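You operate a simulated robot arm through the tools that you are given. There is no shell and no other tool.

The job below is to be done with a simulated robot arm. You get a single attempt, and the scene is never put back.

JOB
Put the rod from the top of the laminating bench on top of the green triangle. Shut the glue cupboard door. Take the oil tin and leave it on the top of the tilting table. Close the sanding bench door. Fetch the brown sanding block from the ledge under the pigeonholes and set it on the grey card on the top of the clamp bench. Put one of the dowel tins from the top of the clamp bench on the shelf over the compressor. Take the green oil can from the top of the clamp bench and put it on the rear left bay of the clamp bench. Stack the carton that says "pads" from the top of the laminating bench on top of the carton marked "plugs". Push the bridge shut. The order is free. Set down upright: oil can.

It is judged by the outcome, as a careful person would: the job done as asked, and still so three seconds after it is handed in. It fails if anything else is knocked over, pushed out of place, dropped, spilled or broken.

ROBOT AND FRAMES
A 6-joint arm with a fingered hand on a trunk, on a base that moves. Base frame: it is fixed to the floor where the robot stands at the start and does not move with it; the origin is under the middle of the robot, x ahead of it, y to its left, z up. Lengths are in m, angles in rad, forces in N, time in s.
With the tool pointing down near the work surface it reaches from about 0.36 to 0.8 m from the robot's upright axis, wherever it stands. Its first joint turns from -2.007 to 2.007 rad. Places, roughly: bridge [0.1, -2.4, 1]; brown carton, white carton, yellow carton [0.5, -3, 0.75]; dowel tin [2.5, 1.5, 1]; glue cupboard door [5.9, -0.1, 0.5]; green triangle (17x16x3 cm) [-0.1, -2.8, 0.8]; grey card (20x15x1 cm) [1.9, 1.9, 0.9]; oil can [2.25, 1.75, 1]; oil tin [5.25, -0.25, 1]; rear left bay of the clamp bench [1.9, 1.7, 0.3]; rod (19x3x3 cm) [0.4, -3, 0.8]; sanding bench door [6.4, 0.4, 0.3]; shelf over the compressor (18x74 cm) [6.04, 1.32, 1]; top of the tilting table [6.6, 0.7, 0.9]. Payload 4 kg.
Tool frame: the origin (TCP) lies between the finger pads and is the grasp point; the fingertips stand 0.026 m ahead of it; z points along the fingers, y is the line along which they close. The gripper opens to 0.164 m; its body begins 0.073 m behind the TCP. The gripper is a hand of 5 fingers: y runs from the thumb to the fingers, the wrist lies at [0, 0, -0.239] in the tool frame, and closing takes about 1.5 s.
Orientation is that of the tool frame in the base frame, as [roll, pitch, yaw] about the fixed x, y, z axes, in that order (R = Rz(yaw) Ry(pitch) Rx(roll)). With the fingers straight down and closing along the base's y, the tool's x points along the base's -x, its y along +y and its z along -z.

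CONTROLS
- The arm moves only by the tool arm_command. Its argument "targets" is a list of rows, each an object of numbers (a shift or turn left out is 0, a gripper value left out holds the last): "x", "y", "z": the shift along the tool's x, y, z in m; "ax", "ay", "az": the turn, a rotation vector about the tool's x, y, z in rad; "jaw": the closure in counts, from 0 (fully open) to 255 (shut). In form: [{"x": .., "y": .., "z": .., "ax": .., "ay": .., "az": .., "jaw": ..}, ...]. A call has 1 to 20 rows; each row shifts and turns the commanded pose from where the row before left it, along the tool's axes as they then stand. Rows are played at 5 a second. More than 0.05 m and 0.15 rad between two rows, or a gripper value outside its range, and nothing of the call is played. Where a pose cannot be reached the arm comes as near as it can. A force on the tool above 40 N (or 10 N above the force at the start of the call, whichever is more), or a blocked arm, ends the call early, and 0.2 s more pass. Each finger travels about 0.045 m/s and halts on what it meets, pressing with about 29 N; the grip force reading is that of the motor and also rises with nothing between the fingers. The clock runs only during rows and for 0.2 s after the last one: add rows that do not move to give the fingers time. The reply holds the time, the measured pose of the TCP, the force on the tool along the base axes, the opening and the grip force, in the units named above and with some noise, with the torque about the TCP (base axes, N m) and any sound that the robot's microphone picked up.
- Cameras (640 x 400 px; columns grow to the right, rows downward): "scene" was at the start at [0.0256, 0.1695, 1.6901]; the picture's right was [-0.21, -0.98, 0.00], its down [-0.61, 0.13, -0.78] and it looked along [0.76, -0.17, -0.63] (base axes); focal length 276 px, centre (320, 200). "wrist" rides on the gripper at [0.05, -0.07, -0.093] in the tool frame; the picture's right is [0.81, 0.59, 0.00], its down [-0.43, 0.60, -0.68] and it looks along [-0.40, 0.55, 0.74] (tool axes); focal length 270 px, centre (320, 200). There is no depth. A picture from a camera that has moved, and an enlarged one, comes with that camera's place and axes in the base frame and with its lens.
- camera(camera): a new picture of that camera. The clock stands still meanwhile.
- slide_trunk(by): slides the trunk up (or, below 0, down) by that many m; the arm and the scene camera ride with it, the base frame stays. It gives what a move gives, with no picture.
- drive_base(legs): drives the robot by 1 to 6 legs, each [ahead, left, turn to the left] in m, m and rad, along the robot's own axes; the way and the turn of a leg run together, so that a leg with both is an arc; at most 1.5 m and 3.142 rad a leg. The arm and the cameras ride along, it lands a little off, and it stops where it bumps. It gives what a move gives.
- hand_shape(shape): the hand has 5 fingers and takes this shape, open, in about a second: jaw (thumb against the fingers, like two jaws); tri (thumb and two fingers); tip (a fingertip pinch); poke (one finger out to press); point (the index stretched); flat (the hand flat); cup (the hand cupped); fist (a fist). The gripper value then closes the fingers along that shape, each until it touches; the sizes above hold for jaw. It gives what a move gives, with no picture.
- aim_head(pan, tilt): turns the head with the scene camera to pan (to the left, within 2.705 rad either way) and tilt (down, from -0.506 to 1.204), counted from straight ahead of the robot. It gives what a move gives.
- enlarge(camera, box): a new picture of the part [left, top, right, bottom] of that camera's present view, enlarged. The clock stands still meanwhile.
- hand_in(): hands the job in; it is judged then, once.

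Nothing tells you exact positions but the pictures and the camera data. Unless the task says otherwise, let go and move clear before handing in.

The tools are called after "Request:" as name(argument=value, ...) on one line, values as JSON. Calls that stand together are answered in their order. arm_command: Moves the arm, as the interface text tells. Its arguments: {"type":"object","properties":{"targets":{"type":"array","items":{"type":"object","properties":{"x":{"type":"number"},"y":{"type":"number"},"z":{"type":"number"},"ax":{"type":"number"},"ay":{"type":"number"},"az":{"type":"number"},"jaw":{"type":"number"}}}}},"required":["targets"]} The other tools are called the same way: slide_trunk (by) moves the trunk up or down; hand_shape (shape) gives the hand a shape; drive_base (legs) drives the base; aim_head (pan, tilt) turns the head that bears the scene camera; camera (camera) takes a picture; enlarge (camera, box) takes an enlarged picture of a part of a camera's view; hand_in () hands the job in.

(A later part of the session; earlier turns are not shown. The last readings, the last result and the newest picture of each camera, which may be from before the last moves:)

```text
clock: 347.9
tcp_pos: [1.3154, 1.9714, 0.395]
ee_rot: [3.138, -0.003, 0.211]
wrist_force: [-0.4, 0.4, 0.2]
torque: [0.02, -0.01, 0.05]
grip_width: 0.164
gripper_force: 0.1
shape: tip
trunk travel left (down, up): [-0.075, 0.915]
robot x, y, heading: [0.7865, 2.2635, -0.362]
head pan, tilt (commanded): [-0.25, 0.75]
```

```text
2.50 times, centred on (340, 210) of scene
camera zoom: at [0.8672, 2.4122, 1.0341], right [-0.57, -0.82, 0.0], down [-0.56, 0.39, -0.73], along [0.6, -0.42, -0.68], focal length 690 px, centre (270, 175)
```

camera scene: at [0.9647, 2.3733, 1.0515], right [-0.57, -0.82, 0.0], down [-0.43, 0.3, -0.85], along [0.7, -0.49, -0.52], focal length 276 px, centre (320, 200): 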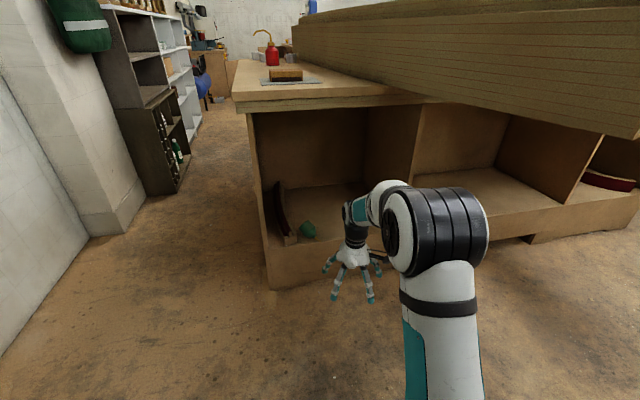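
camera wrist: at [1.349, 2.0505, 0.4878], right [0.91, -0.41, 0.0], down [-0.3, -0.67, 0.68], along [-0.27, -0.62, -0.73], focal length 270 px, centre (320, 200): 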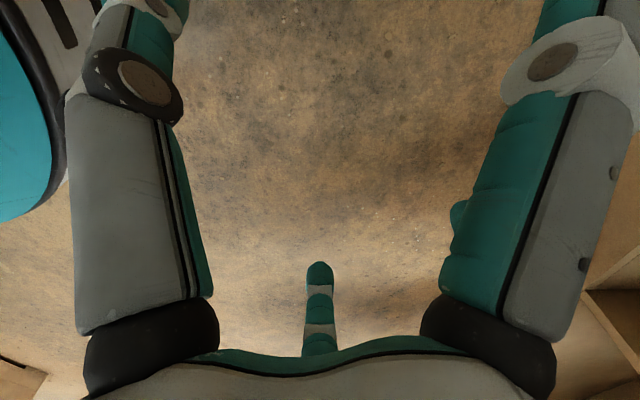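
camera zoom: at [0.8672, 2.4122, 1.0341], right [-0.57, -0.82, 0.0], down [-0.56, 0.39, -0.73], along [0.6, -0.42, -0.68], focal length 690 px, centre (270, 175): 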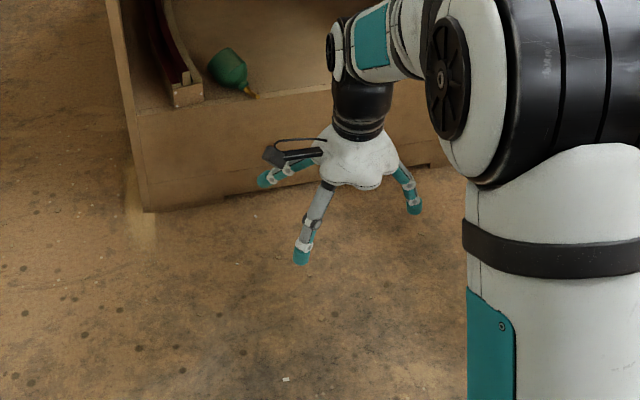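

Request:
arm_command(targets=[{"jaw": 150}, {}, {}, {}, {}])

Request:
camera(camera="wrist")

Request:
enlarge(camera="scene", box=[300, 150, 380, 240])

```text
clock: 349.1
tcp_pos: [1.3143, 1.9713, 0.3962]
ee_rot: [3.138, -0.004, 0.21]
wrist_force: [0.1, -0.3, -0.8]
torque: [0.01, -0.03, -0.02]
grip_width: 0.0678
gripper_force: 0.0
shape: tip
trunk travel left (down, up): [-0.075, 0.915]
robot x, y, heading: [0.7888, 2.2622, -0.366]
head pan, tilt (commanded): [-0.25, 0.75]
```

```text
taken
camera wrist: at [1.3491, 2.0506, 0.4879], right [0.91, -0.41, 0.0], down [-0.3, -0.67, 0.68], along [-0.27, -0.62, -0.73], focal length 270 px, centre (320, 200)
```

wrist: 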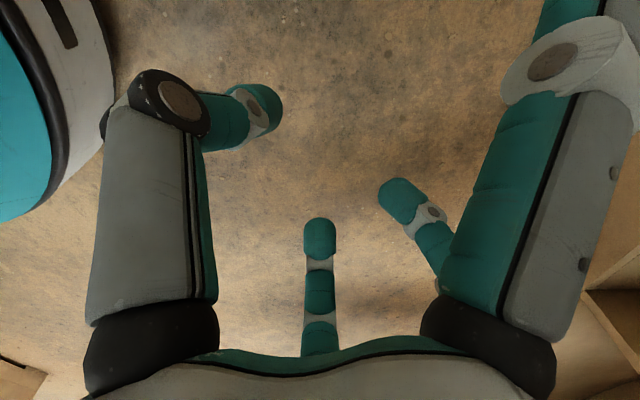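

```text
4.44 times, centred on (340, 195) of scene
camera zoom: at [0.8672, 2.4122, 1.0341], right [-0.57, -0.82, 0.0], down [-0.56, 0.39, -0.73], along [0.6, -0.42, -0.68], focal length 1227 px, centre (231, 222)
```

zoom: 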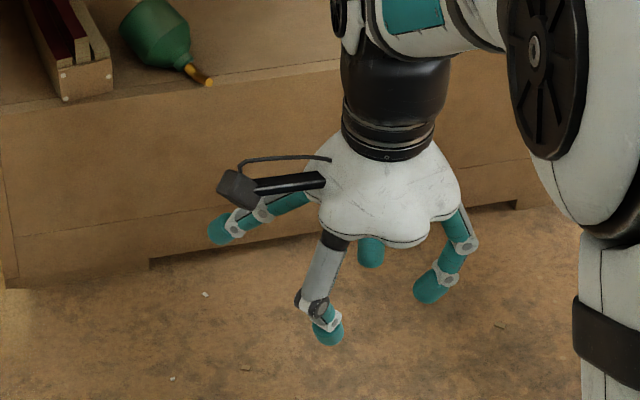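

"tip" looks much like "tri". My plan: grip the can at its neck with "tri" (tool tilted), lift it out, turn it upright in the air, and set it down again. First I approach and look from above.

Request:
hand_shape(shape="tri")

Request:
arm_command(targets=[{"jaw": 130, "z": -0.03}, {}, {}, {}])

Request:
drive_base(legs=[[0.38, 0, 0]])

Request:
camera(camera="wrist")

Request:
aim_head(pan=-0.2, tilt=0.65)

Request:
camera(camera="scene")

```text
clock: 350.1
tcp_pos: [1.3151, 1.9707, 0.3964]
ee_rot: [3.137, -0.004, 0.212]
wrist_force: [0.0, -0.3, -0.3]
torque: [-0.02, 0.02, 0.01]
grip_width: 0.1642
gripper_force: 0.1
shape: tri
trunk travel left (down, up): [-0.075, 0.915]
robot x, y, heading: [0.787, 2.2649, -0.362]
head pan, tilt (commanded): [-0.25, 0.75]
```

```text
clock: 351.1
tcp_pos: [1.3143, 1.9734, 0.4259]
ee_rot: [3.137, -0.004, 0.212]
wrist_force: [-0.8, 0.3, -0.5]
torque: [-0.01, -0.04, 0.0]
grip_width: 0.0809
gripper_force: 0.1
shape: tri
trunk travel left (down, up): [-0.075, 0.915]
robot x, y, heading: [0.7866, 2.2631, -0.368]
head pan, tilt (commanded): [-0.25, 0.75]
```

```text
clock: 353.5
tcp_pos: [1.6731, 1.8378, 0.427]
ee_rot: [3.137, -0.002, 0.211]
wrist_force: [0.5, 0.5, -0.7]
torque: [0.01, 0.01, 0.01]
grip_width: 0.0806
gripper_force: 0.1
shape: tri
trunk travel left (down, up): [-0.075, 0.915]
robot x, y, heading: [1.1474, 2.1234, -0.36]
head pan, tilt (commanded): [-0.25, 0.75]
```

```text
taken
camera wrist: at [1.7072, 1.9164, 0.5188], right [0.91, -0.41, 0.0], down [-0.3, -0.67, 0.68], along [-0.27, -0.62, -0.73], focal length 270 px, centre (320, 200)
```

wrist: 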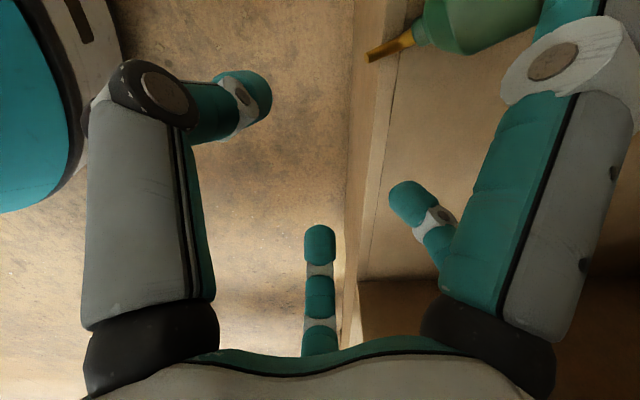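

```text
clock: 354.1
tcp_pos: [1.674, 1.837, 0.426]
ee_rot: [3.138, -0.004, 0.212]
wrist_force: [0.2, 0.6, 0.4]
torque: [0.0, 0.03, -0.02]
grip_width: 0.0807
gripper_force: 0.0
shape: tri
trunk travel left (down, up): [-0.075, 0.915]
robot x, y, heading: [1.1491, 2.1255, -0.362]
head pan, tilt (commanded): [-0.201, 0.649]
```

```text
taken
camera scene: at [1.2303, 2.2777, 1.0426], right [-0.53, -0.85, 0.0], down [-0.51, 0.32, -0.8], along [0.67, -0.43, -0.6], focal length 276 px, centre (320, 200)
```

scene: 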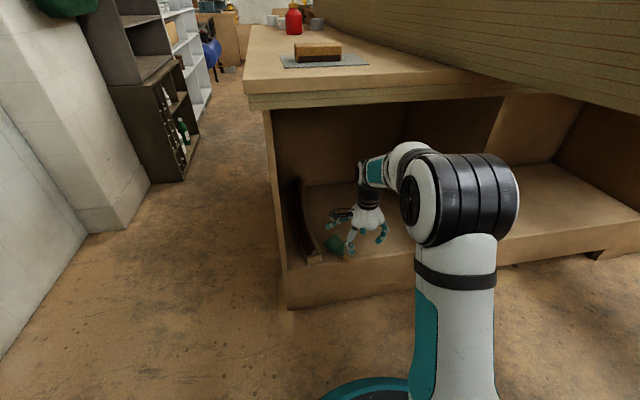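

I'll shift the hand aside to the right so both cameras see the can fully.

Request:
arm_command(targets=[{"x": -0.04}, {"x": -0.04}, {"y": 0.04}, {"y": 0.04}, {}])

Request:
enlarge(camera="scene", box=[300, 215, 380, 275])

Request:
camera(camera="wrist")

```text
clock: 355.3
tcp_pos: [1.6125, 1.7409, 0.4248]
ee_rot: [3.138, -0.003, 0.212]
wrist_force: [-1.0, 0.4, 0.1]
torque: [-0.01, 0.01, -0.01]
grip_width: 0.0808
gripper_force: 0.1
shape: tri
trunk travel left (down, up): [-0.075, 0.915]
robot x, y, heading: [1.1434, 2.1292, -0.367]
head pan, tilt (commanded): [-0.201, 0.649]
```

```text
6.67 times, centred on (340, 245) of scene
camera zoom: at [1.2303, 2.2778, 1.0427], right [-0.53, -0.85, 0.0], down [-0.51, 0.32, -0.8], along [0.67, -0.43, -0.6], focal length 1840 px, centre (187, -100)
```

zoom: 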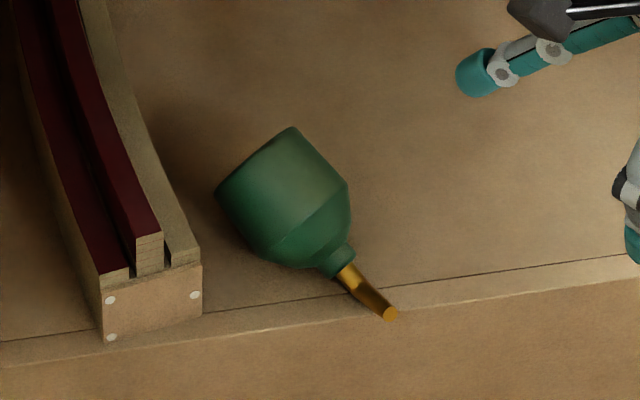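

```text
taken
camera wrist: at [1.6465, 1.8199, 0.517], right [0.91, -0.41, 0.0], down [-0.3, -0.67, 0.68], along [-0.27, -0.62, -0.73], focal length 270 px, centre (320, 200)
```

wrist: 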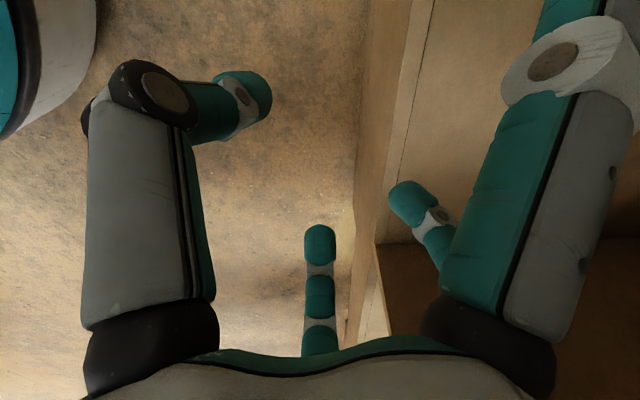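

The neck of the can is at about [1.760, 1.845, z 0.28], its axis pointing toward −x. I'll turn the tool to that axis, tilt it 25°, and move above the neck.

Request:
arm_command(targets=[{"az": 0.131, "jaw": 123}, {"az": 0.131}, {"ay": 0.1454}, {"ay": 0.1454}, {"ay": 0.1454}, {"x": 0.0272, "y": -0.02775, "z": 0.0195}, {"x": 0.0272, "y": -0.02775, "z": 0.0195}, {"x": 0.0272, "y": -0.02775, "z": 0.0195}, {"x": 0.0272, "y": -0.02775, "z": 0.0195}, {}])

Request:
camera(camera="wrist")

Request:
camera(camera="scene")

```text
clock: 357.5
tcp_pos: [1.7482, 1.848, 0.4031]
ee_rot: [3.138, -0.438, -0.049]
wrist_force: [-0.1, 1.2, 0.2]
torque: [0.01, 0.04, -0.02]
grip_width: 0.0844
gripper_force: 0.0
shape: tri
trunk travel left (down, up): [-0.075, 0.915]
robot x, y, heading: [1.1478, 2.1258, -0.366]
head pan, tilt (commanded): [-0.201, 0.649]
```

```text
taken
camera wrist: at [1.7575, 1.9185, 0.5077], right [0.7, -0.62, 0.35], down [-0.71, -0.56, 0.43], along [-0.07, -0.55, -0.83], focal length 270 px, centre (320, 200)
```

wrist: 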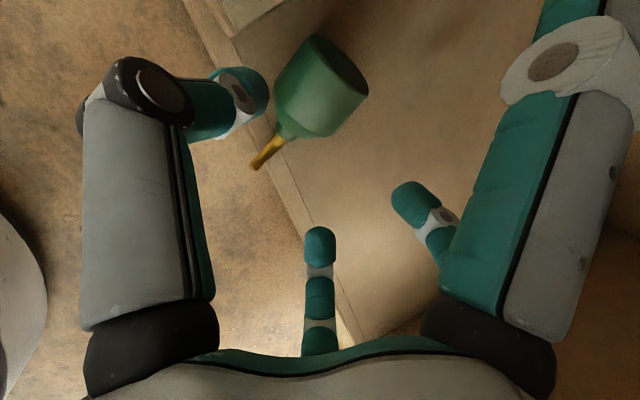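

```text
taken
camera scene: at [1.2303, 2.2777, 1.0427], right [-0.53, -0.85, 0.0], down [-0.51, 0.32, -0.8], along [0.67, -0.43, -0.6], focal length 276 px, centre (320, 200)
```

scene: 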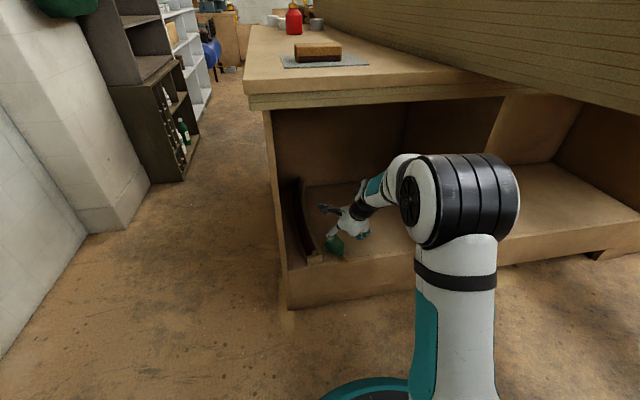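

A very good view of the can. I'll enlarge it for precise positions of base, neck and spout.

Request:
enlarge(camera="wrist", box=[220, 20, 400, 190])

```text
2.35 times, centred on (310, 105) of wrist
camera zoom: at [1.7575, 1.9185, 0.5077], right [0.7, -0.62, 0.35], down [-0.71, -0.56, 0.43], along [-0.07, -0.55, -0.83], focal length 636 px, centre (344, 424)
```

zoom: 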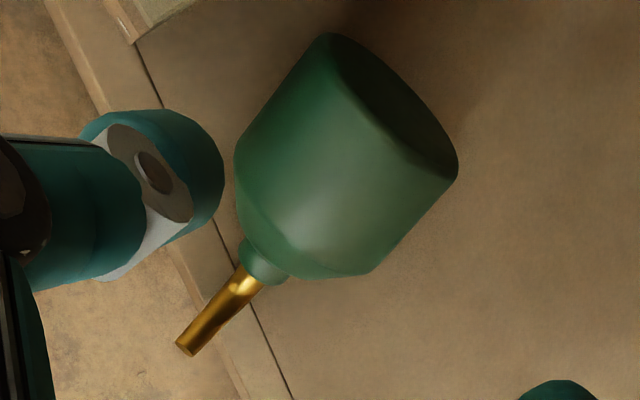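

Base centre [1.830, 1.850], neck [1.761, 1.845]. I'll align the tool's yaw with this axis, and approach along the tool axis to grip the can's body near its shoulder, thumb on the arch side.

Request:
arm_command(targets=[{"ax": 0.05, "az": -0.107}, {"x": -0.0139, "y": 0.0072, "z": 0.01}, {}, {"z": 0.025}, {"z": 0.02}, {}])

Request:
camera(camera="wrist")

```text
clock: 358.9
tcp_pos: [1.7591, 1.841, 0.3471]
ee_rot: [3.139, -0.438, 0.069]
wrist_force: [0.5, -0.2, 0.7]
torque: [0.01, 0.0, -0.03]
grip_width: 0.0846
gripper_force: 0.1
shape: tri
trunk travel left (down, up): [-0.075, 0.915]
robot x, y, heading: [1.1442, 2.1296, -0.365]
head pan, tilt (commanded): [-0.201, 0.649]
```

```text
taken
camera wrist: at [1.76, 1.9126, 0.4519], right [0.77, -0.54, 0.35], down [-0.64, -0.64, 0.43], along [-0.01, -0.55, -0.83], focal length 270 px, centre (320, 200)
```

wrist: 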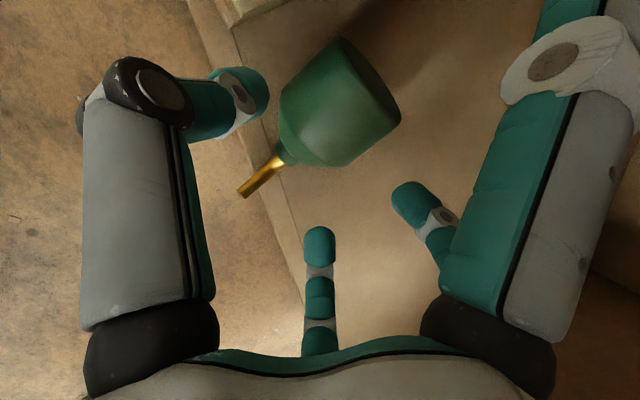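

The can lies between thumb and fingers as planned. I'll advance the last 4.5 cm in small steps.

Request:
arm_command(targets=[{"z": 0.02}, {"z": 0.013}, {}])

Request:
camera(camera="wrist")

```text
clock: 359.7
tcp_pos: [1.773, 1.8429, 0.3165]
ee_rot: [3.139, -0.44, 0.07]
wrist_force: [-0.1, 0.5, -0.7]
torque: [0.02, 0.02, 0.02]
grip_width: 0.0844
gripper_force: 0.1
shape: tri
trunk travel left (down, up): [-0.075, 0.915]
robot x, y, heading: [1.1451, 2.1238, -0.367]
head pan, tilt (commanded): [-0.201, 0.649]
```

```text
taken
camera wrist: at [1.7745, 1.9127, 0.4219], right [0.77, -0.54, 0.35], down [-0.64, -0.64, 0.43], along [-0.01, -0.55, -0.83], focal length 270 px, centre (320, 200)
```

wrist: 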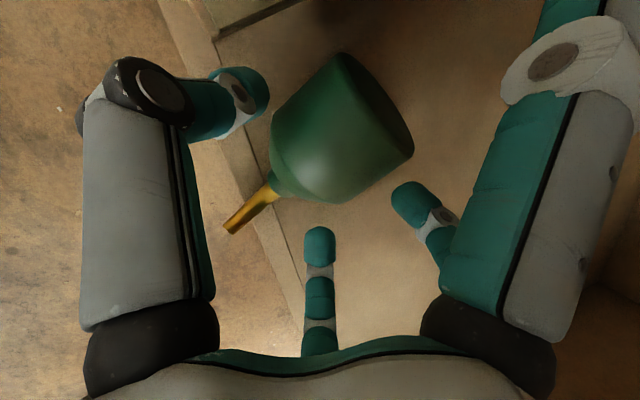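

Request:
arm_command(targets=[{"z": 0.006}, {"z": 0.005}, {}])

Request:
camera(camera="wrist")

```text
clock: 360.5
tcp_pos: [1.7782, 1.8417, 0.3055]
ee_rot: [3.138, -0.439, 0.067]
wrist_force: [0.0, 0.4, 0.2]
torque: [-0.04, 0.0, 0.0]
grip_width: 0.0847
gripper_force: 0.1
shape: tri
trunk travel left (down, up): [-0.075, 0.915]
robot x, y, heading: [1.1465, 2.1273, -0.37]
head pan, tilt (commanded): [-0.201, 0.649]
```

```text
taken
camera wrist: at [1.7788, 1.9131, 0.4107], right [0.77, -0.54, 0.35], down [-0.64, -0.64, 0.43], along [-0.01, -0.55, -0.83], focal length 270 px, centre (320, 200)
```

wrist: 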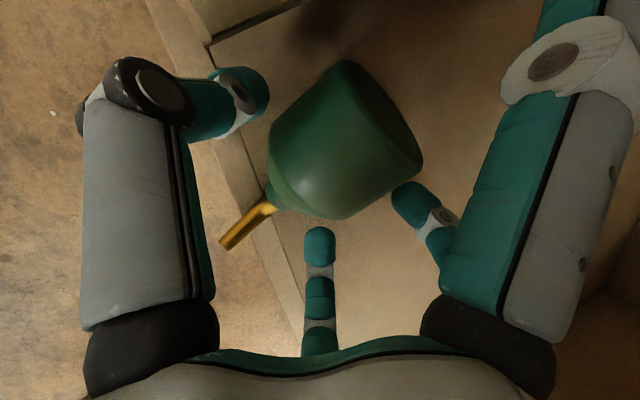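

All fingers are in place with no contact yet. I'll close slowly on the can.

Request:
arm_command(targets=[{"jaw": 140}, {"jaw": 160}, {"jaw": 190}, {"jaw": 255}, {}, {}, {}, {}])

Request:
camera(camera="wrist")

```text
clock: 362.3
tcp_pos: [1.7782, 1.8428, 0.3061]
ee_rot: [3.137, -0.439, 0.069]
wrist_force: [1.2, 0.0, 0.1]
torque: [0.03, -0.02, 0.01]
grip_width: 0.0554
gripper_force: 28.9
shape: tri
trunk travel left (down, up): [-0.075, 0.915]
robot x, y, heading: [1.1465, 2.1256, -0.361]
head pan, tilt (commanded): [-0.201, 0.649]
```

```text
taken
camera wrist: at [1.7788, 1.913, 0.4106], right [0.77, -0.54, 0.35], down [-0.64, -0.64, 0.43], along [-0.01, -0.55, -0.83], focal length 270 px, centre (320, 200)
```

wrist: 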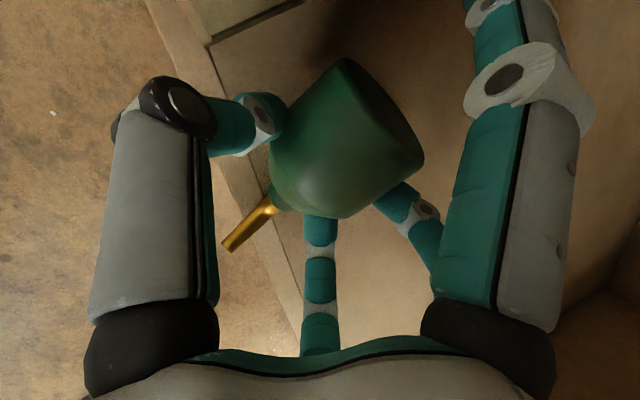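

Gripped (5.5 cm). I'll lift straight up and check that the can comes along.

Request:
arm_command(targets=[{"x": 0.0063, "z": -0.0136}, {"x": 0.0085, "z": -0.0181}, {"x": 0.0127, "z": -0.0272}, {"x": 0.0127, "z": -0.0272}, {}])

Request:
camera(camera="wrist")

Request:
camera(camera="scene")

```text
clock: 363.5
tcp_pos: [1.7781, 1.8416, 0.4027]
ee_rot: [3.139, -0.439, 0.068]
wrist_force: [0.7, -0.3, -1.5]
torque: [0.01, 0.04, 0.03]
grip_width: 0.0556
gripper_force: 29.0
shape: tri
trunk travel left (down, up): [-0.075, 0.915]
robot x, y, heading: [1.1453, 2.1255, -0.36]
head pan, tilt (commanded): [-0.201, 0.649]
```

```text
taken
camera wrist: at [1.7786, 1.9123, 0.5072], right [0.77, -0.54, 0.35], down [-0.64, -0.64, 0.43], along [-0.01, -0.55, -0.83], focal length 270 px, centre (320, 200)
```

wrist: 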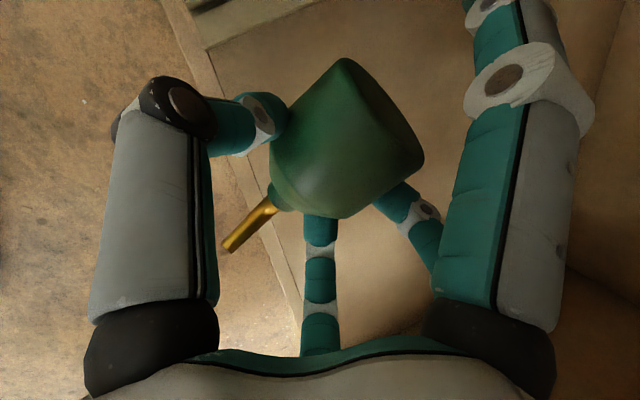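

```text
taken
camera scene: at [1.2305, 2.2777, 1.0426], right [-0.53, -0.85, 0.0], down [-0.51, 0.32, -0.8], along [0.67, -0.43, -0.6], focal length 276 px, centre (320, 200)
```

scene: 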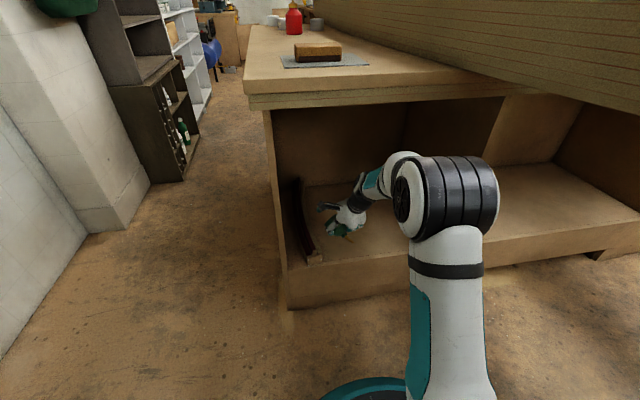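

The can is firmly held. I'll back out of the bay and then turn the tool step by step to bring the can upright.

Request:
drive_base(legs=[[-0.38, 0, 0]])

Request:
arm_command(targets=[{"ay": -0.1454}, {"ay": -0.1454}, {"ay": -0.1454}, {"az": -0.1493}, {"az": -0.1493}, {"az": -0.1493}, {"az": -0.1493}, {"az": -0.1493}, {"az": -0.1493}, {"az": -0.1493}, {"az": -0.1493}, {"az": -0.1493}, {"az": -0.1493}, {"az": -0.1493}, {"az": -0.1493}, {"az": -0.1493}, {"az": -0.1493}, {"az": -0.1493}, {"az": -0.1493}, {"az": -0.1493}])

Request:
camera(camera="wrist")

Request:
camera(camera="scene")

```text
clock: 365.9
tcp_pos: [1.4246, 1.9742, 0.4026]
ee_rot: [3.137, -0.441, 0.064]
wrist_force: [0.4, 0.2, -2.0]
torque: [-0.01, 0.03, 0.0]
grip_width: 0.0555
gripper_force: 28.9
shape: tri
trunk travel left (down, up): [-0.075, 0.915]
robot x, y, heading: [0.7909, 2.2638, -0.362]
head pan, tilt (commanded): [-0.201, 0.649]
```

```text
clock: 370.1
tcp_pos: [1.4244, 1.9727, 0.4017]
ee_rot: [3.142, 0.003, 2.603]
wrist_force: [-0.5, 0.3, -1.6]
torque: [0.0, 0.0, -0.01]
grip_width: 0.0551
gripper_force: 29.4
shape: tri
trunk travel left (down, up): [-0.075, 0.915]
robot x, y, heading: [0.7958, 2.2583, -0.366]
head pan, tilt (commanded): [-0.201, 0.649]
```

```text
taken
camera wrist: at [1.3449, 1.9405, 0.4944], right [-0.39, 0.92, 0.0], down [0.67, 0.29, 0.68], along [0.63, 0.26, -0.73], focal length 270 px, centre (320, 200)
```

wrist: 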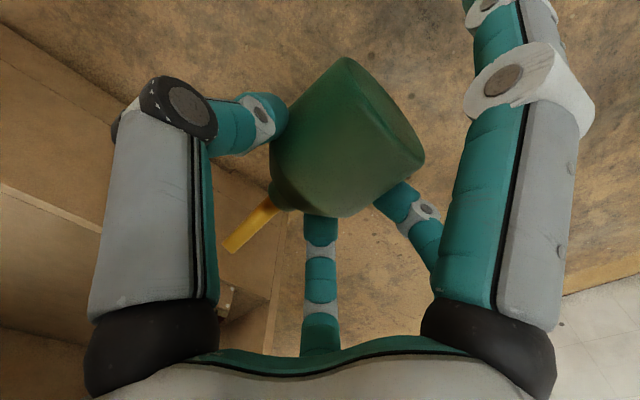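

```text
taken
camera scene: at [0.8792, 2.4117, 1.0427], right [-0.54, -0.84, 0.0], down [-0.51, 0.33, -0.8], along [0.67, -0.43, -0.6], focal length 276 px, centre (320, 200)
```

scene: 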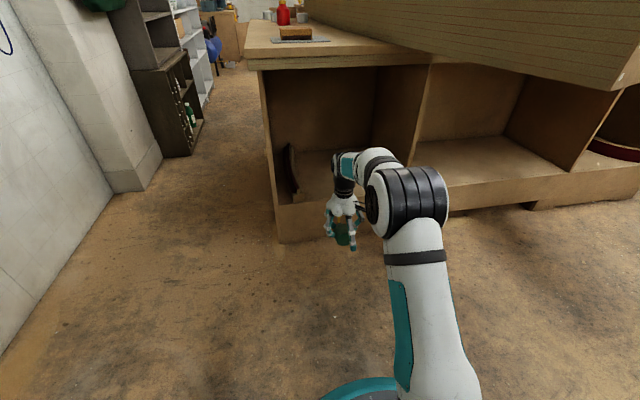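

The can is still held. I'll finish the yaw and pitch the tool forward so that the can comes upright, then look.

Request:
arm_command(targets=[{"az": -0.085}, {"az": -0.085}, {"ay": -0.1415}, {"ay": -0.1415}, {"ay": -0.1415}, {"ay": -0.1415}, {"ay": -0.1415}, {"ay": -0.1415}, {"ay": -0.1415}, {"ay": -0.1415}, {}])

Request:
camera(camera="wrist")

Request:
camera(camera="scene")

Request:
enlarge(camera="scene", box=[290, 150, 430, 280])

```text
clock: 372.5
tcp_pos: [1.4381, 1.9734, 0.4266]
ee_rot: [3.131, 0.767, 2.77]
wrist_force: [-0.1, 0.4, -1.0]
torque: [0.0, 0.0, -0.01]
grip_width: 0.0549
gripper_force: 28.9
shape: tri
out of reach, approached as far as the arm can: row 8, 9, 10
trunk travel left (down, up): [-0.075, 0.915]
robot x, y, heading: [0.7975, 2.2608, -0.363]
head pan, tilt (commanded): [-0.201, 0.649]
```

```text
taken
camera wrist: at [1.3188, 1.9449, 0.4566], right [-0.33, 0.76, -0.56], down [0.06, 0.61, 0.79], along [0.94, 0.23, -0.25], focal length 270 px, centre (320, 200)
```

wrist: 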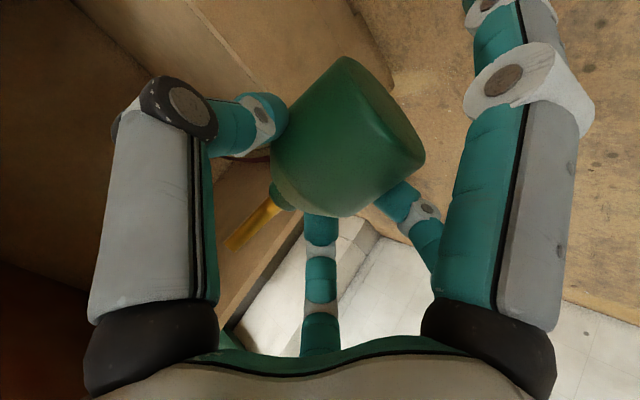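

```text
taken
camera scene: at [0.8791, 2.4117, 1.0427], right [-0.54, -0.84, 0.0], down [-0.51, 0.33, -0.8], along [0.67, -0.43, -0.6], focal length 276 px, centre (320, 200)
```

scene: 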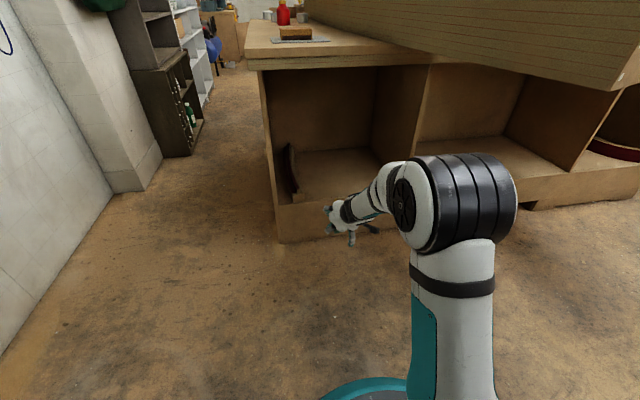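

```text
3.08 times, centred on (360, 215) of scene
camera zoom: at [0.8791, 2.4117, 1.0427], right [-0.54, -0.84, 0.0], down [-0.51, 0.33, -0.8], along [0.67, -0.43, -0.6], focal length 849 px, centre (197, 154)
```

zoom: 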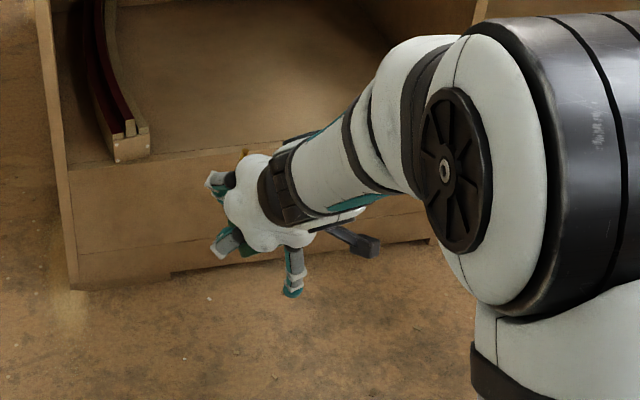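

The tool can't pitch further at this low height (the forearm would need to be more level). I'll instead set the can upright on the top of the bench at its near edge, where the arm has a better posture; first raise the trunk and hand.

Request:
slide_trunk(by=0.35)

Request:
arm_command(targets=[{"x": -0.0362, "z": -0.017}, {"x": -0.0362, "z": -0.017}, {"x": -0.0362, "z": -0.017}, {"x": -0.0362, "z": -0.017}, {"x": -0.0362, "z": -0.017}, {"x": -0.0362, "z": -0.017}, {}])

Request:
camera(camera="scene")

Request:
camera(camera="wrist")

```text
clock: 375.9
tcp_pos: [1.438, 1.9722, 0.7762]
ee_rot: [3.131, 0.769, 2.769]
wrist_force: [0.1, 0.4, -1.0]
torque: [0.02, -0.01, 0.0]
grip_width: 0.0548
gripper_force: 29.1
shape: tri
trunk travel left (down, up): [-0.425, 0.565]
robot x, y, heading: [0.7953, 2.2624, -0.368]
head pan, tilt (commanded): [-0.201, 0.649]
```

```text
clock: 377.6
tcp_pos: [1.5175, 1.942, 1.0042]
ee_rot: [3.132, 0.768, 2.771]
wrist_force: [0.7, 0.1, -2.6]
torque: [0.01, 0.01, 0.0]
grip_width: 0.0548
gripper_force: 28.7
shape: tri
trunk travel left (down, up): [-0.425, 0.565]
robot x, y, heading: [0.7917, 2.2636, -0.365]
head pan, tilt (commanded): [-0.201, 0.649]
```

```text
taken
camera scene: at [0.8792, 2.4117, 1.3926], right [-0.54, -0.84, 0.0], down [-0.51, 0.33, -0.8], along [0.67, -0.43, -0.6], focal length 276 px, centre (320, 200)
```

scene: 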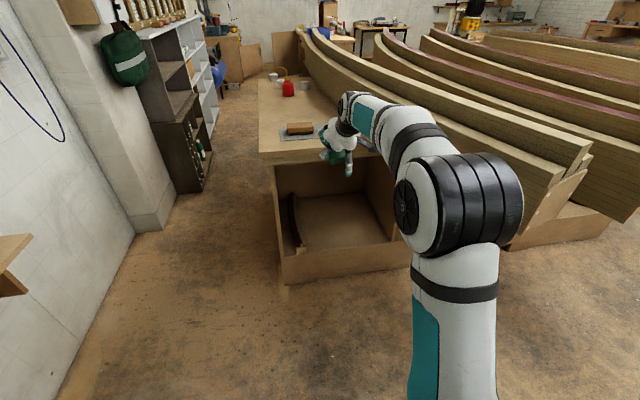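

```text
taken
camera wrist: at [1.3982, 1.9143, 1.0345], right [-0.33, 0.76, -0.56], down [0.06, 0.61, 0.79], along [0.94, 0.23, -0.25], focal length 270 px, centre (320, 200)
```

wrist: 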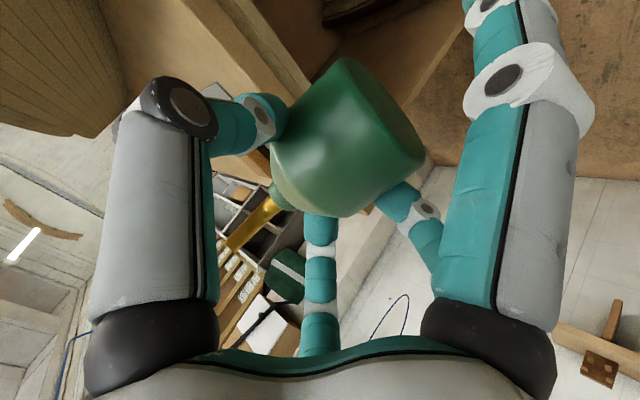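

Now there's room to pitch. I'll rotate the remaining 0.364 rad.

Request:
arm_command(targets=[{"ay": -0.1215}, {"ay": -0.1215}, {"ay": -0.1215}, {}])

Request:
enlarge(camera="scene", box=[260, 70, 420, 200])

Request:
camera(camera="wrist")

```text
clock: 378.6
tcp_pos: [1.5194, 1.9433, 1.0019]
ee_rot: [3.117, 1.1, 2.763]
wrist_force: [0.1, 0.2, -1.4]
torque: [0.01, 0.02, -0.01]
grip_width: 0.0547
gripper_force: 29.6
shape: tri
trunk travel left (down, up): [-0.425, 0.565]
robot x, y, heading: [0.7931, 2.2606, -0.364]
head pan, tilt (commanded): [-0.201, 0.649]
```

```text
3.08 times, centred on (340, 135) of scene
camera zoom: at [0.8792, 2.4117, 1.3927], right [-0.54, -0.84, 0.0], down [-0.51, 0.33, -0.8], along [0.67, -0.43, -0.6], focal length 849 px, centre (258, 400)
```

zoom: 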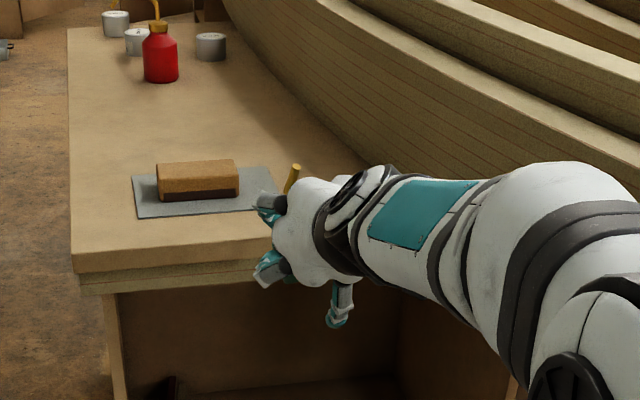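

```text
taken
camera wrist: at [1.3952, 1.9163, 0.9977], right [-0.14, 0.69, -0.71], down [-0.18, 0.69, 0.7], along [0.97, 0.22, 0.03], focal length 270 px, centre (320, 200)
```

wrist: 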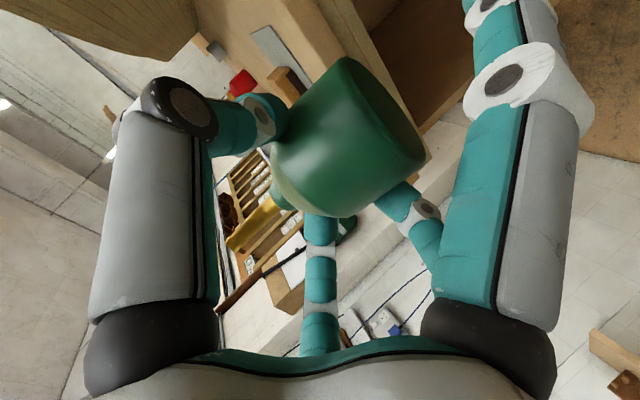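

The can is upright now, spout up. I'll shift the hand to the right and drive forward so that the can comes over the free bench corner beside the card, the stretched finger staying outside the edge.

Request:
arm_command(targets=[{"y": -0.0385, "ay": -0.03}, {"y": -0.0385}, {"y": -0.0385}, {"y": -0.0385}, {}])

Request:
drive_base(legs=[[0.2, 0, 0]])

Request:
aim_head(pan=-0.35, tilt=0.6)

Request:
camera(camera="scene")

Request:
enlarge(camera="scene", box=[260, 90, 420, 220])

```text
clock: 379.8
tcp_pos: [1.4729, 1.7971, 1.0122]
ee_rot: [3.12, 1.154, 2.754]
wrist_force: [-0.5, -1.0, -2.5]
torque: [0.02, 0.01, 0.01]
grip_width: 0.0547
gripper_force: 28.5
shape: tri
out of reach, approached as far as the arm can: row 1, 2, 4
trunk travel left (down, up): [-0.425, 0.565]
robot x, y, heading: [0.7974, 2.2634, -0.359]
head pan, tilt (commanded): [-0.201, 0.649]
```

```text
clock: 381.4
tcp_pos: [1.6603, 1.7225, 1.0112]
ee_rot: [3.12, 1.152, 2.751]
wrist_force: [0.0, 0.5, -1.7]
torque: [0.02, 0.01, 0.0]
grip_width: 0.0546
gripper_force: 29.2
shape: tri
trunk travel left (down, up): [-0.425, 0.565]
robot x, y, heading: [0.9857, 2.1893, -0.371]
head pan, tilt (commanded): [-0.201, 0.649]
```

```text
clock: 382.1
tcp_pos: [1.6597, 1.7223, 1.0116]
ee_rot: [3.12, 1.153, 2.751]
wrist_force: [-0.5, 0.0, -1.0]
torque: [0.04, 0.02, 0.01]
grip_width: 0.0548
gripper_force: 29.3
shape: tri
trunk travel left (down, up): [-0.425, 0.565]
robot x, y, heading: [0.9805, 2.1898, -0.368]
head pan, tilt (commanded): [-0.351, 0.6]
```

```text
taken
camera scene: at [1.0621, 2.327, 1.3969], right [-0.66, -0.75, 0.0], down [-0.42, 0.37, -0.82], along [0.62, -0.54, -0.57], focal length 276 px, centre (320, 200)
```

scene: 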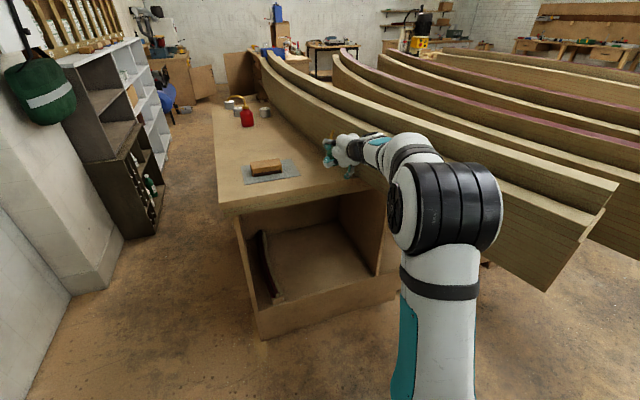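

```text
3.08 times, centred on (340, 155) of scene
camera zoom: at [1.0621, 2.327, 1.3969], right [-0.66, -0.75, 0.0], down [-0.42, 0.37, -0.82], along [0.62, -0.54, -0.57], focal length 849 px, centre (258, 338)
```

zoom: 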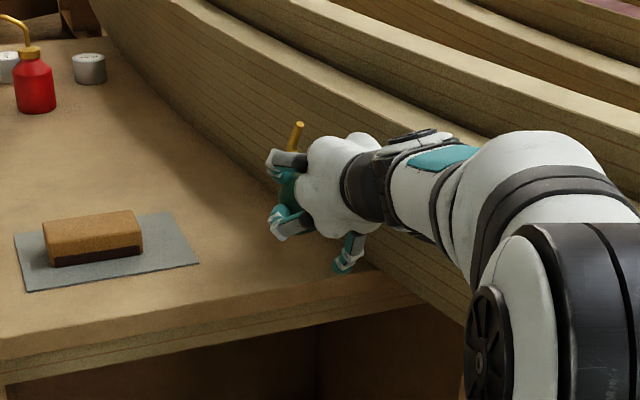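

The arm is nearly stretched out; I'll retract it 7 cm and drive 10 cm nearer instead, shifting a little left to keep clear of the beam.

Request:
arm_command(targets=[{"x": 0.0142, "y": 0.01, "z": -0.032}, {"x": 0.0142, "y": 0.01, "z": -0.032}, {}])

Request:
drive_base(legs=[[0.09, 0, 0]])

Request:
enlarge(camera="scene", box=[260, 90, 420, 220])

Request:
camera(camera="wrist")

```text
clock: 382.9
tcp_pos: [1.6064, 1.7634, 1.0315]
ee_rot: [3.114, 1.143, 2.744]
wrist_force: [-0.1, 0.2, -0.8]
torque: [0.02, 0.03, -0.02]
grip_width: 0.0546
gripper_force: 29.0
shape: tri
out of reach, approached as far as the arm can: row 1, 2
trunk travel left (down, up): [-0.425, 0.565]
robot x, y, heading: [0.9845, 2.1855, -0.373]
head pan, tilt (commanded): [-0.351, 0.6]
```

```text
clock: 383.9
tcp_pos: [1.6885, 1.7301, 1.0296]
ee_rot: [3.116, 1.142, 2.742]
wrist_force: [0.5, 0.3, -1.3]
torque: [0.07, 0.0, 0.03]
grip_width: 0.0549
gripper_force: 29.1
shape: tri
trunk travel left (down, up): [-0.425, 0.565]
robot x, y, heading: [1.0672, 2.158, -0.369]
head pan, tilt (commanded): [-0.351, 0.6]
```

```text
3.08 times, centred on (340, 155) of scene
camera zoom: at [1.1442, 2.295, 1.3969], right [-0.66, -0.75, 0.0], down [-0.42, 0.37, -0.82], along [0.62, -0.55, -0.57], focal length 849 px, centre (258, 338)
```

zoom: 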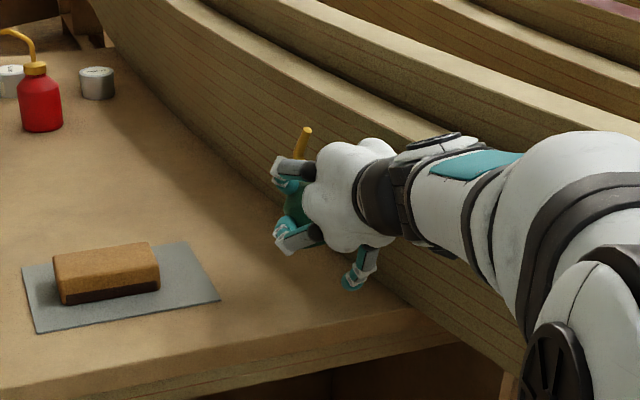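

```text
taken
camera wrist: at [1.5638, 1.7046, 1.0216], right [-0.1, 0.68, -0.73], down [-0.19, 0.71, 0.68], along [0.98, 0.21, 0.06], focal length 270 px, centre (320, 200)
```

wrist: 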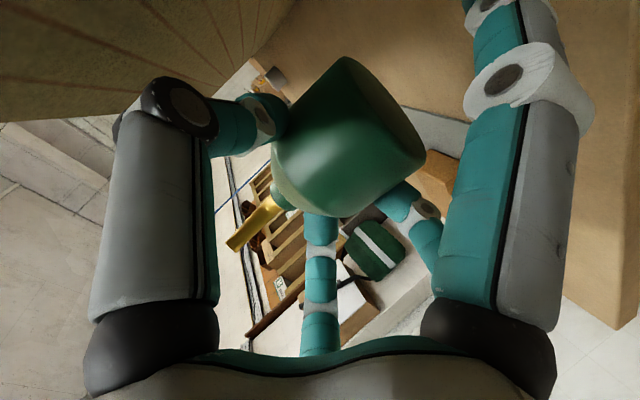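

Position is nearly right. I'll move 1.2 cm further forward with the arm, and lower using the trunk so that the arm's posture stays.

Request:
arm_command(targets=[{"x": -0.005, "z": 0.011}, {}])

Request:
slide_trunk(by=-0.06)

Request:
enlarge(camera="scene", box=[260, 90, 420, 220])

Request:
camera(camera="wrist")

```text
clock: 384.6
tcp_pos: [1.6999, 1.7253, 1.0311]
ee_rot: [3.116, 1.142, 2.744]
wrist_force: [0.7, -0.7, -1.8]
torque: [-0.02, 0.02, -0.02]
grip_width: 0.0546
gripper_force: 29.1
shape: tri
trunk travel left (down, up): [-0.425, 0.565]
robot x, y, heading: [1.0688, 2.1551, -0.371]
head pan, tilt (commanded): [-0.351, 0.6]
```

```text
clock: 385.6
tcp_pos: [1.6969, 1.7271, 0.9776]
ee_rot: [3.122, 1.149, 2.749]
wrist_force: [-3.3, 3.7, 30.5]
torque: [-0.54, 0.75, -0.15]
grip_width: 0.0546
gripper_force: 29.2
shape: tri
trunk travel left (down, up): [-0.365, 0.625]
robot x, y, heading: [1.061, 2.1568, -0.373]
head pan, tilt (commanded): [-0.351, 0.6]
```

```text
3.08 times, centred on (340, 155) of scene
camera zoom: at [1.1405, 2.2977, 1.3373], right [-0.66, -0.75, 0.0], down [-0.42, 0.37, -0.83], along [0.62, -0.55, -0.56], focal length 849 px, centre (258, 338)
```

zoom: 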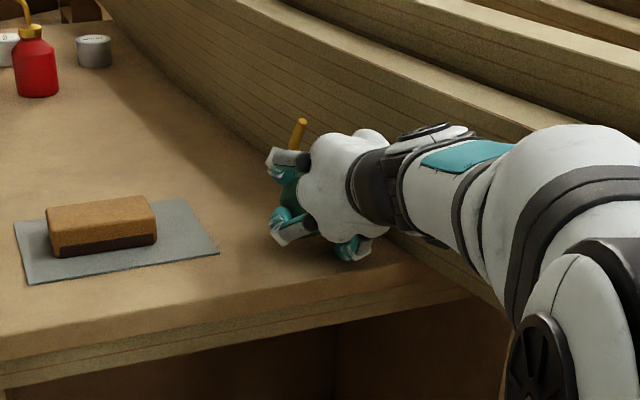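

```text
taken
camera wrist: at [1.5733, 1.7017, 0.9683], right [-0.09, 0.67, -0.73], down [-0.2, 0.71, 0.68], along [0.98, 0.21, 0.07], focal length 270 px, centre (320, 200)
```

wrist: 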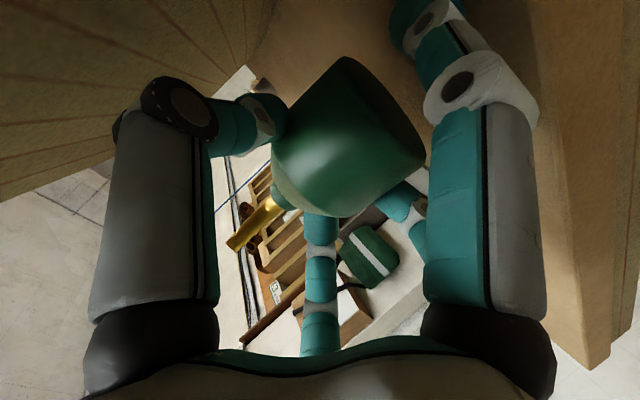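

The stretched finger touched the bench top, so the edge is further out than I thought. I'll raise again, back off 5 cm and retry.

Request:
slide_trunk(by=0.04)

Request:
drive_base(legs=[[-0.05, 0, 0]])

Request:
enlarge(camera="scene", box=[260, 90, 420, 220])

Request:
camera(camera="wrist")

```text
clock: 386.4
tcp_pos: [1.6984, 1.7265, 1.0099]
ee_rot: [3.114, 1.138, 2.744]
wrist_force: [1.3, -0.5, 2.4]
torque: [-0.09, 0.04, 0.03]
grip_width: 0.0545
gripper_force: 29.2
shape: tri
trunk travel left (down, up): [-0.405, 0.585]
robot x, y, heading: [1.0634, 2.1624, -0.368]
head pan, tilt (commanded): [-0.351, 0.6]
```

```text
clock: 387.3
tcp_pos: [1.6507, 1.7433, 1.0119]
ee_rot: [3.115, 1.141, 2.744]
wrist_force: [-0.3, 0.1, -0.8]
torque: [0.05, 0.04, 0.01]
grip_width: 0.0543
gripper_force: 29.1
shape: tri
trunk travel left (down, up): [-0.405, 0.585]
robot x, y, heading: [1.0179, 2.1788, -0.374]
head pan, tilt (commanded): [-0.351, 0.6]
```

```text
3.08 times, centred on (340, 155) of scene
camera zoom: at [1.0952, 2.3142, 1.3769], right [-0.66, -0.75, 0.0], down [-0.42, 0.37, -0.83], along [0.62, -0.55, -0.56], focal length 849 px, centre (258, 338)
```

zoom: 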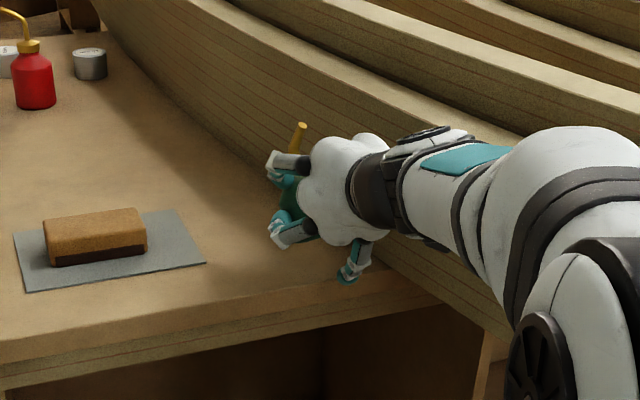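

```text
taken
camera wrist: at [1.5266, 1.719, 1.0023], right [-0.1, 0.68, -0.73], down [-0.19, 0.71, 0.68], along [0.98, 0.21, 0.06], focal length 270 px, centre (320, 200)
```

wrist: 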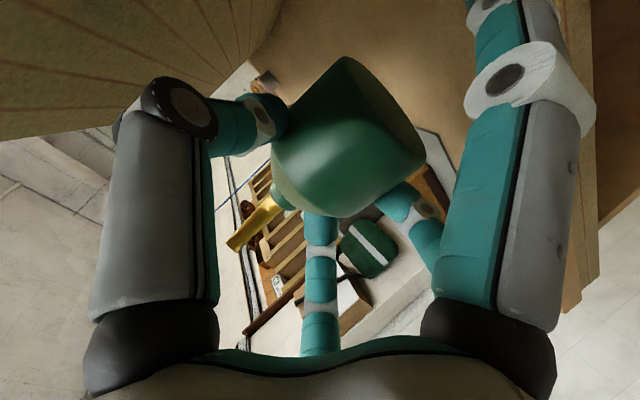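

The edge is at about along 0.03. I'll move forward 1.8 cm so that the can stands fully on the top with the finger hanging outside, then lower again.

Request:
arm_command(targets=[{"x": -0.0075, "z": 0.0164}, {}])

Request:
slide_trunk(by=-0.04)

Request:
enlarge(camera="scene", box=[260, 90, 420, 220])

```text
clock: 387.9
tcp_pos: [1.6663, 1.7387, 1.0123]
ee_rot: [3.116, 1.141, 2.743]
wrist_force: [-0.2, 0.1, -0.6]
torque: [0.0, 0.0, 0.03]
grip_width: 0.0548
gripper_force: 28.9
shape: tri
trunk travel left (down, up): [-0.405, 0.585]
robot x, y, heading: [1.016, 2.1754, -0.373]
head pan, tilt (commanded): [-0.351, 0.6]
```

```text
clock: 388.7
tcp_pos: [1.6664, 1.7389, 0.972]
ee_rot: [3.115, 1.142, 2.744]
wrist_force: [-0.7, 0.5, -0.7]
torque: [-0.01, 0.01, 0.03]
grip_width: 0.0543
gripper_force: 28.7
shape: tri
trunk travel left (down, up): [-0.365, 0.625]
robot x, y, heading: [1.0135, 2.1762, -0.371]
head pan, tilt (commanded): [-0.351, 0.6]
```

```text
3.08 times, centred on (340, 155) of scene
camera zoom: at [1.0954, 2.314, 1.3369], right [-0.66, -0.75, 0.0], down [-0.42, 0.37, -0.82], along [0.62, -0.55, -0.57], focal length 849 px, centre (258, 338)
```

zoom: 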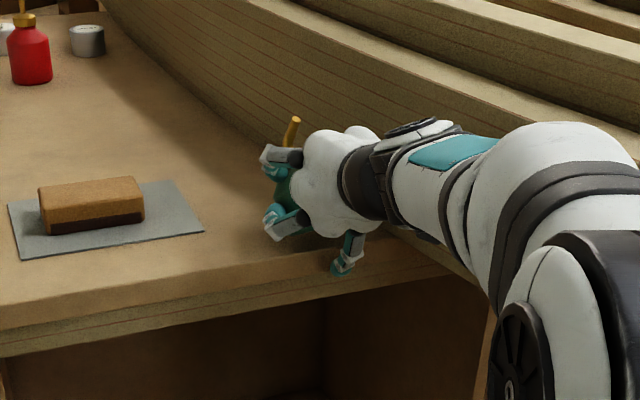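

No contact now; the finger hangs outside the edge. I'll go on lowering in small steps.

Request:
slide_trunk(by=-0.018)

Request:
slide_trunk(by=-0.006)

```text
clock: 389.4
tcp_pos: [1.6638, 1.7374, 0.9604]
ee_rot: [3.121, 1.15, 2.746]
wrist_force: [-5.6, -4.2, 25.7]
torque: [-0.5, -0.38, -0.17]
grip_width: 0.0551
gripper_force: 28.7
shape: tri
trunk travel left (down, up): [-0.347, 0.643]
robot x, y, heading: [1.0156, 2.1767, -0.374]
head pan, tilt (commanded): [-0.351, 0.6]
```

```text
clock: 389.9
tcp_pos: [1.6654, 1.7375, 0.96]
ee_rot: [3.13, 1.16, 2.753]
wrist_force: [-4.4, 1.2, 15.4]
torque: [-0.2, -0.22, -0.01]
grip_width: 0.0557
gripper_force: 29.3
shape: tri
trunk travel left (down, up): [-0.342, 0.648]
robot x, y, heading: [1.0179, 2.1759, -0.366]
head pan, tilt (commanded): [-0.351, 0.6]
stopped: the force on the tool passed its limit at 41 N (the readings are from after the stop); the commanded pose is now the measured one
```

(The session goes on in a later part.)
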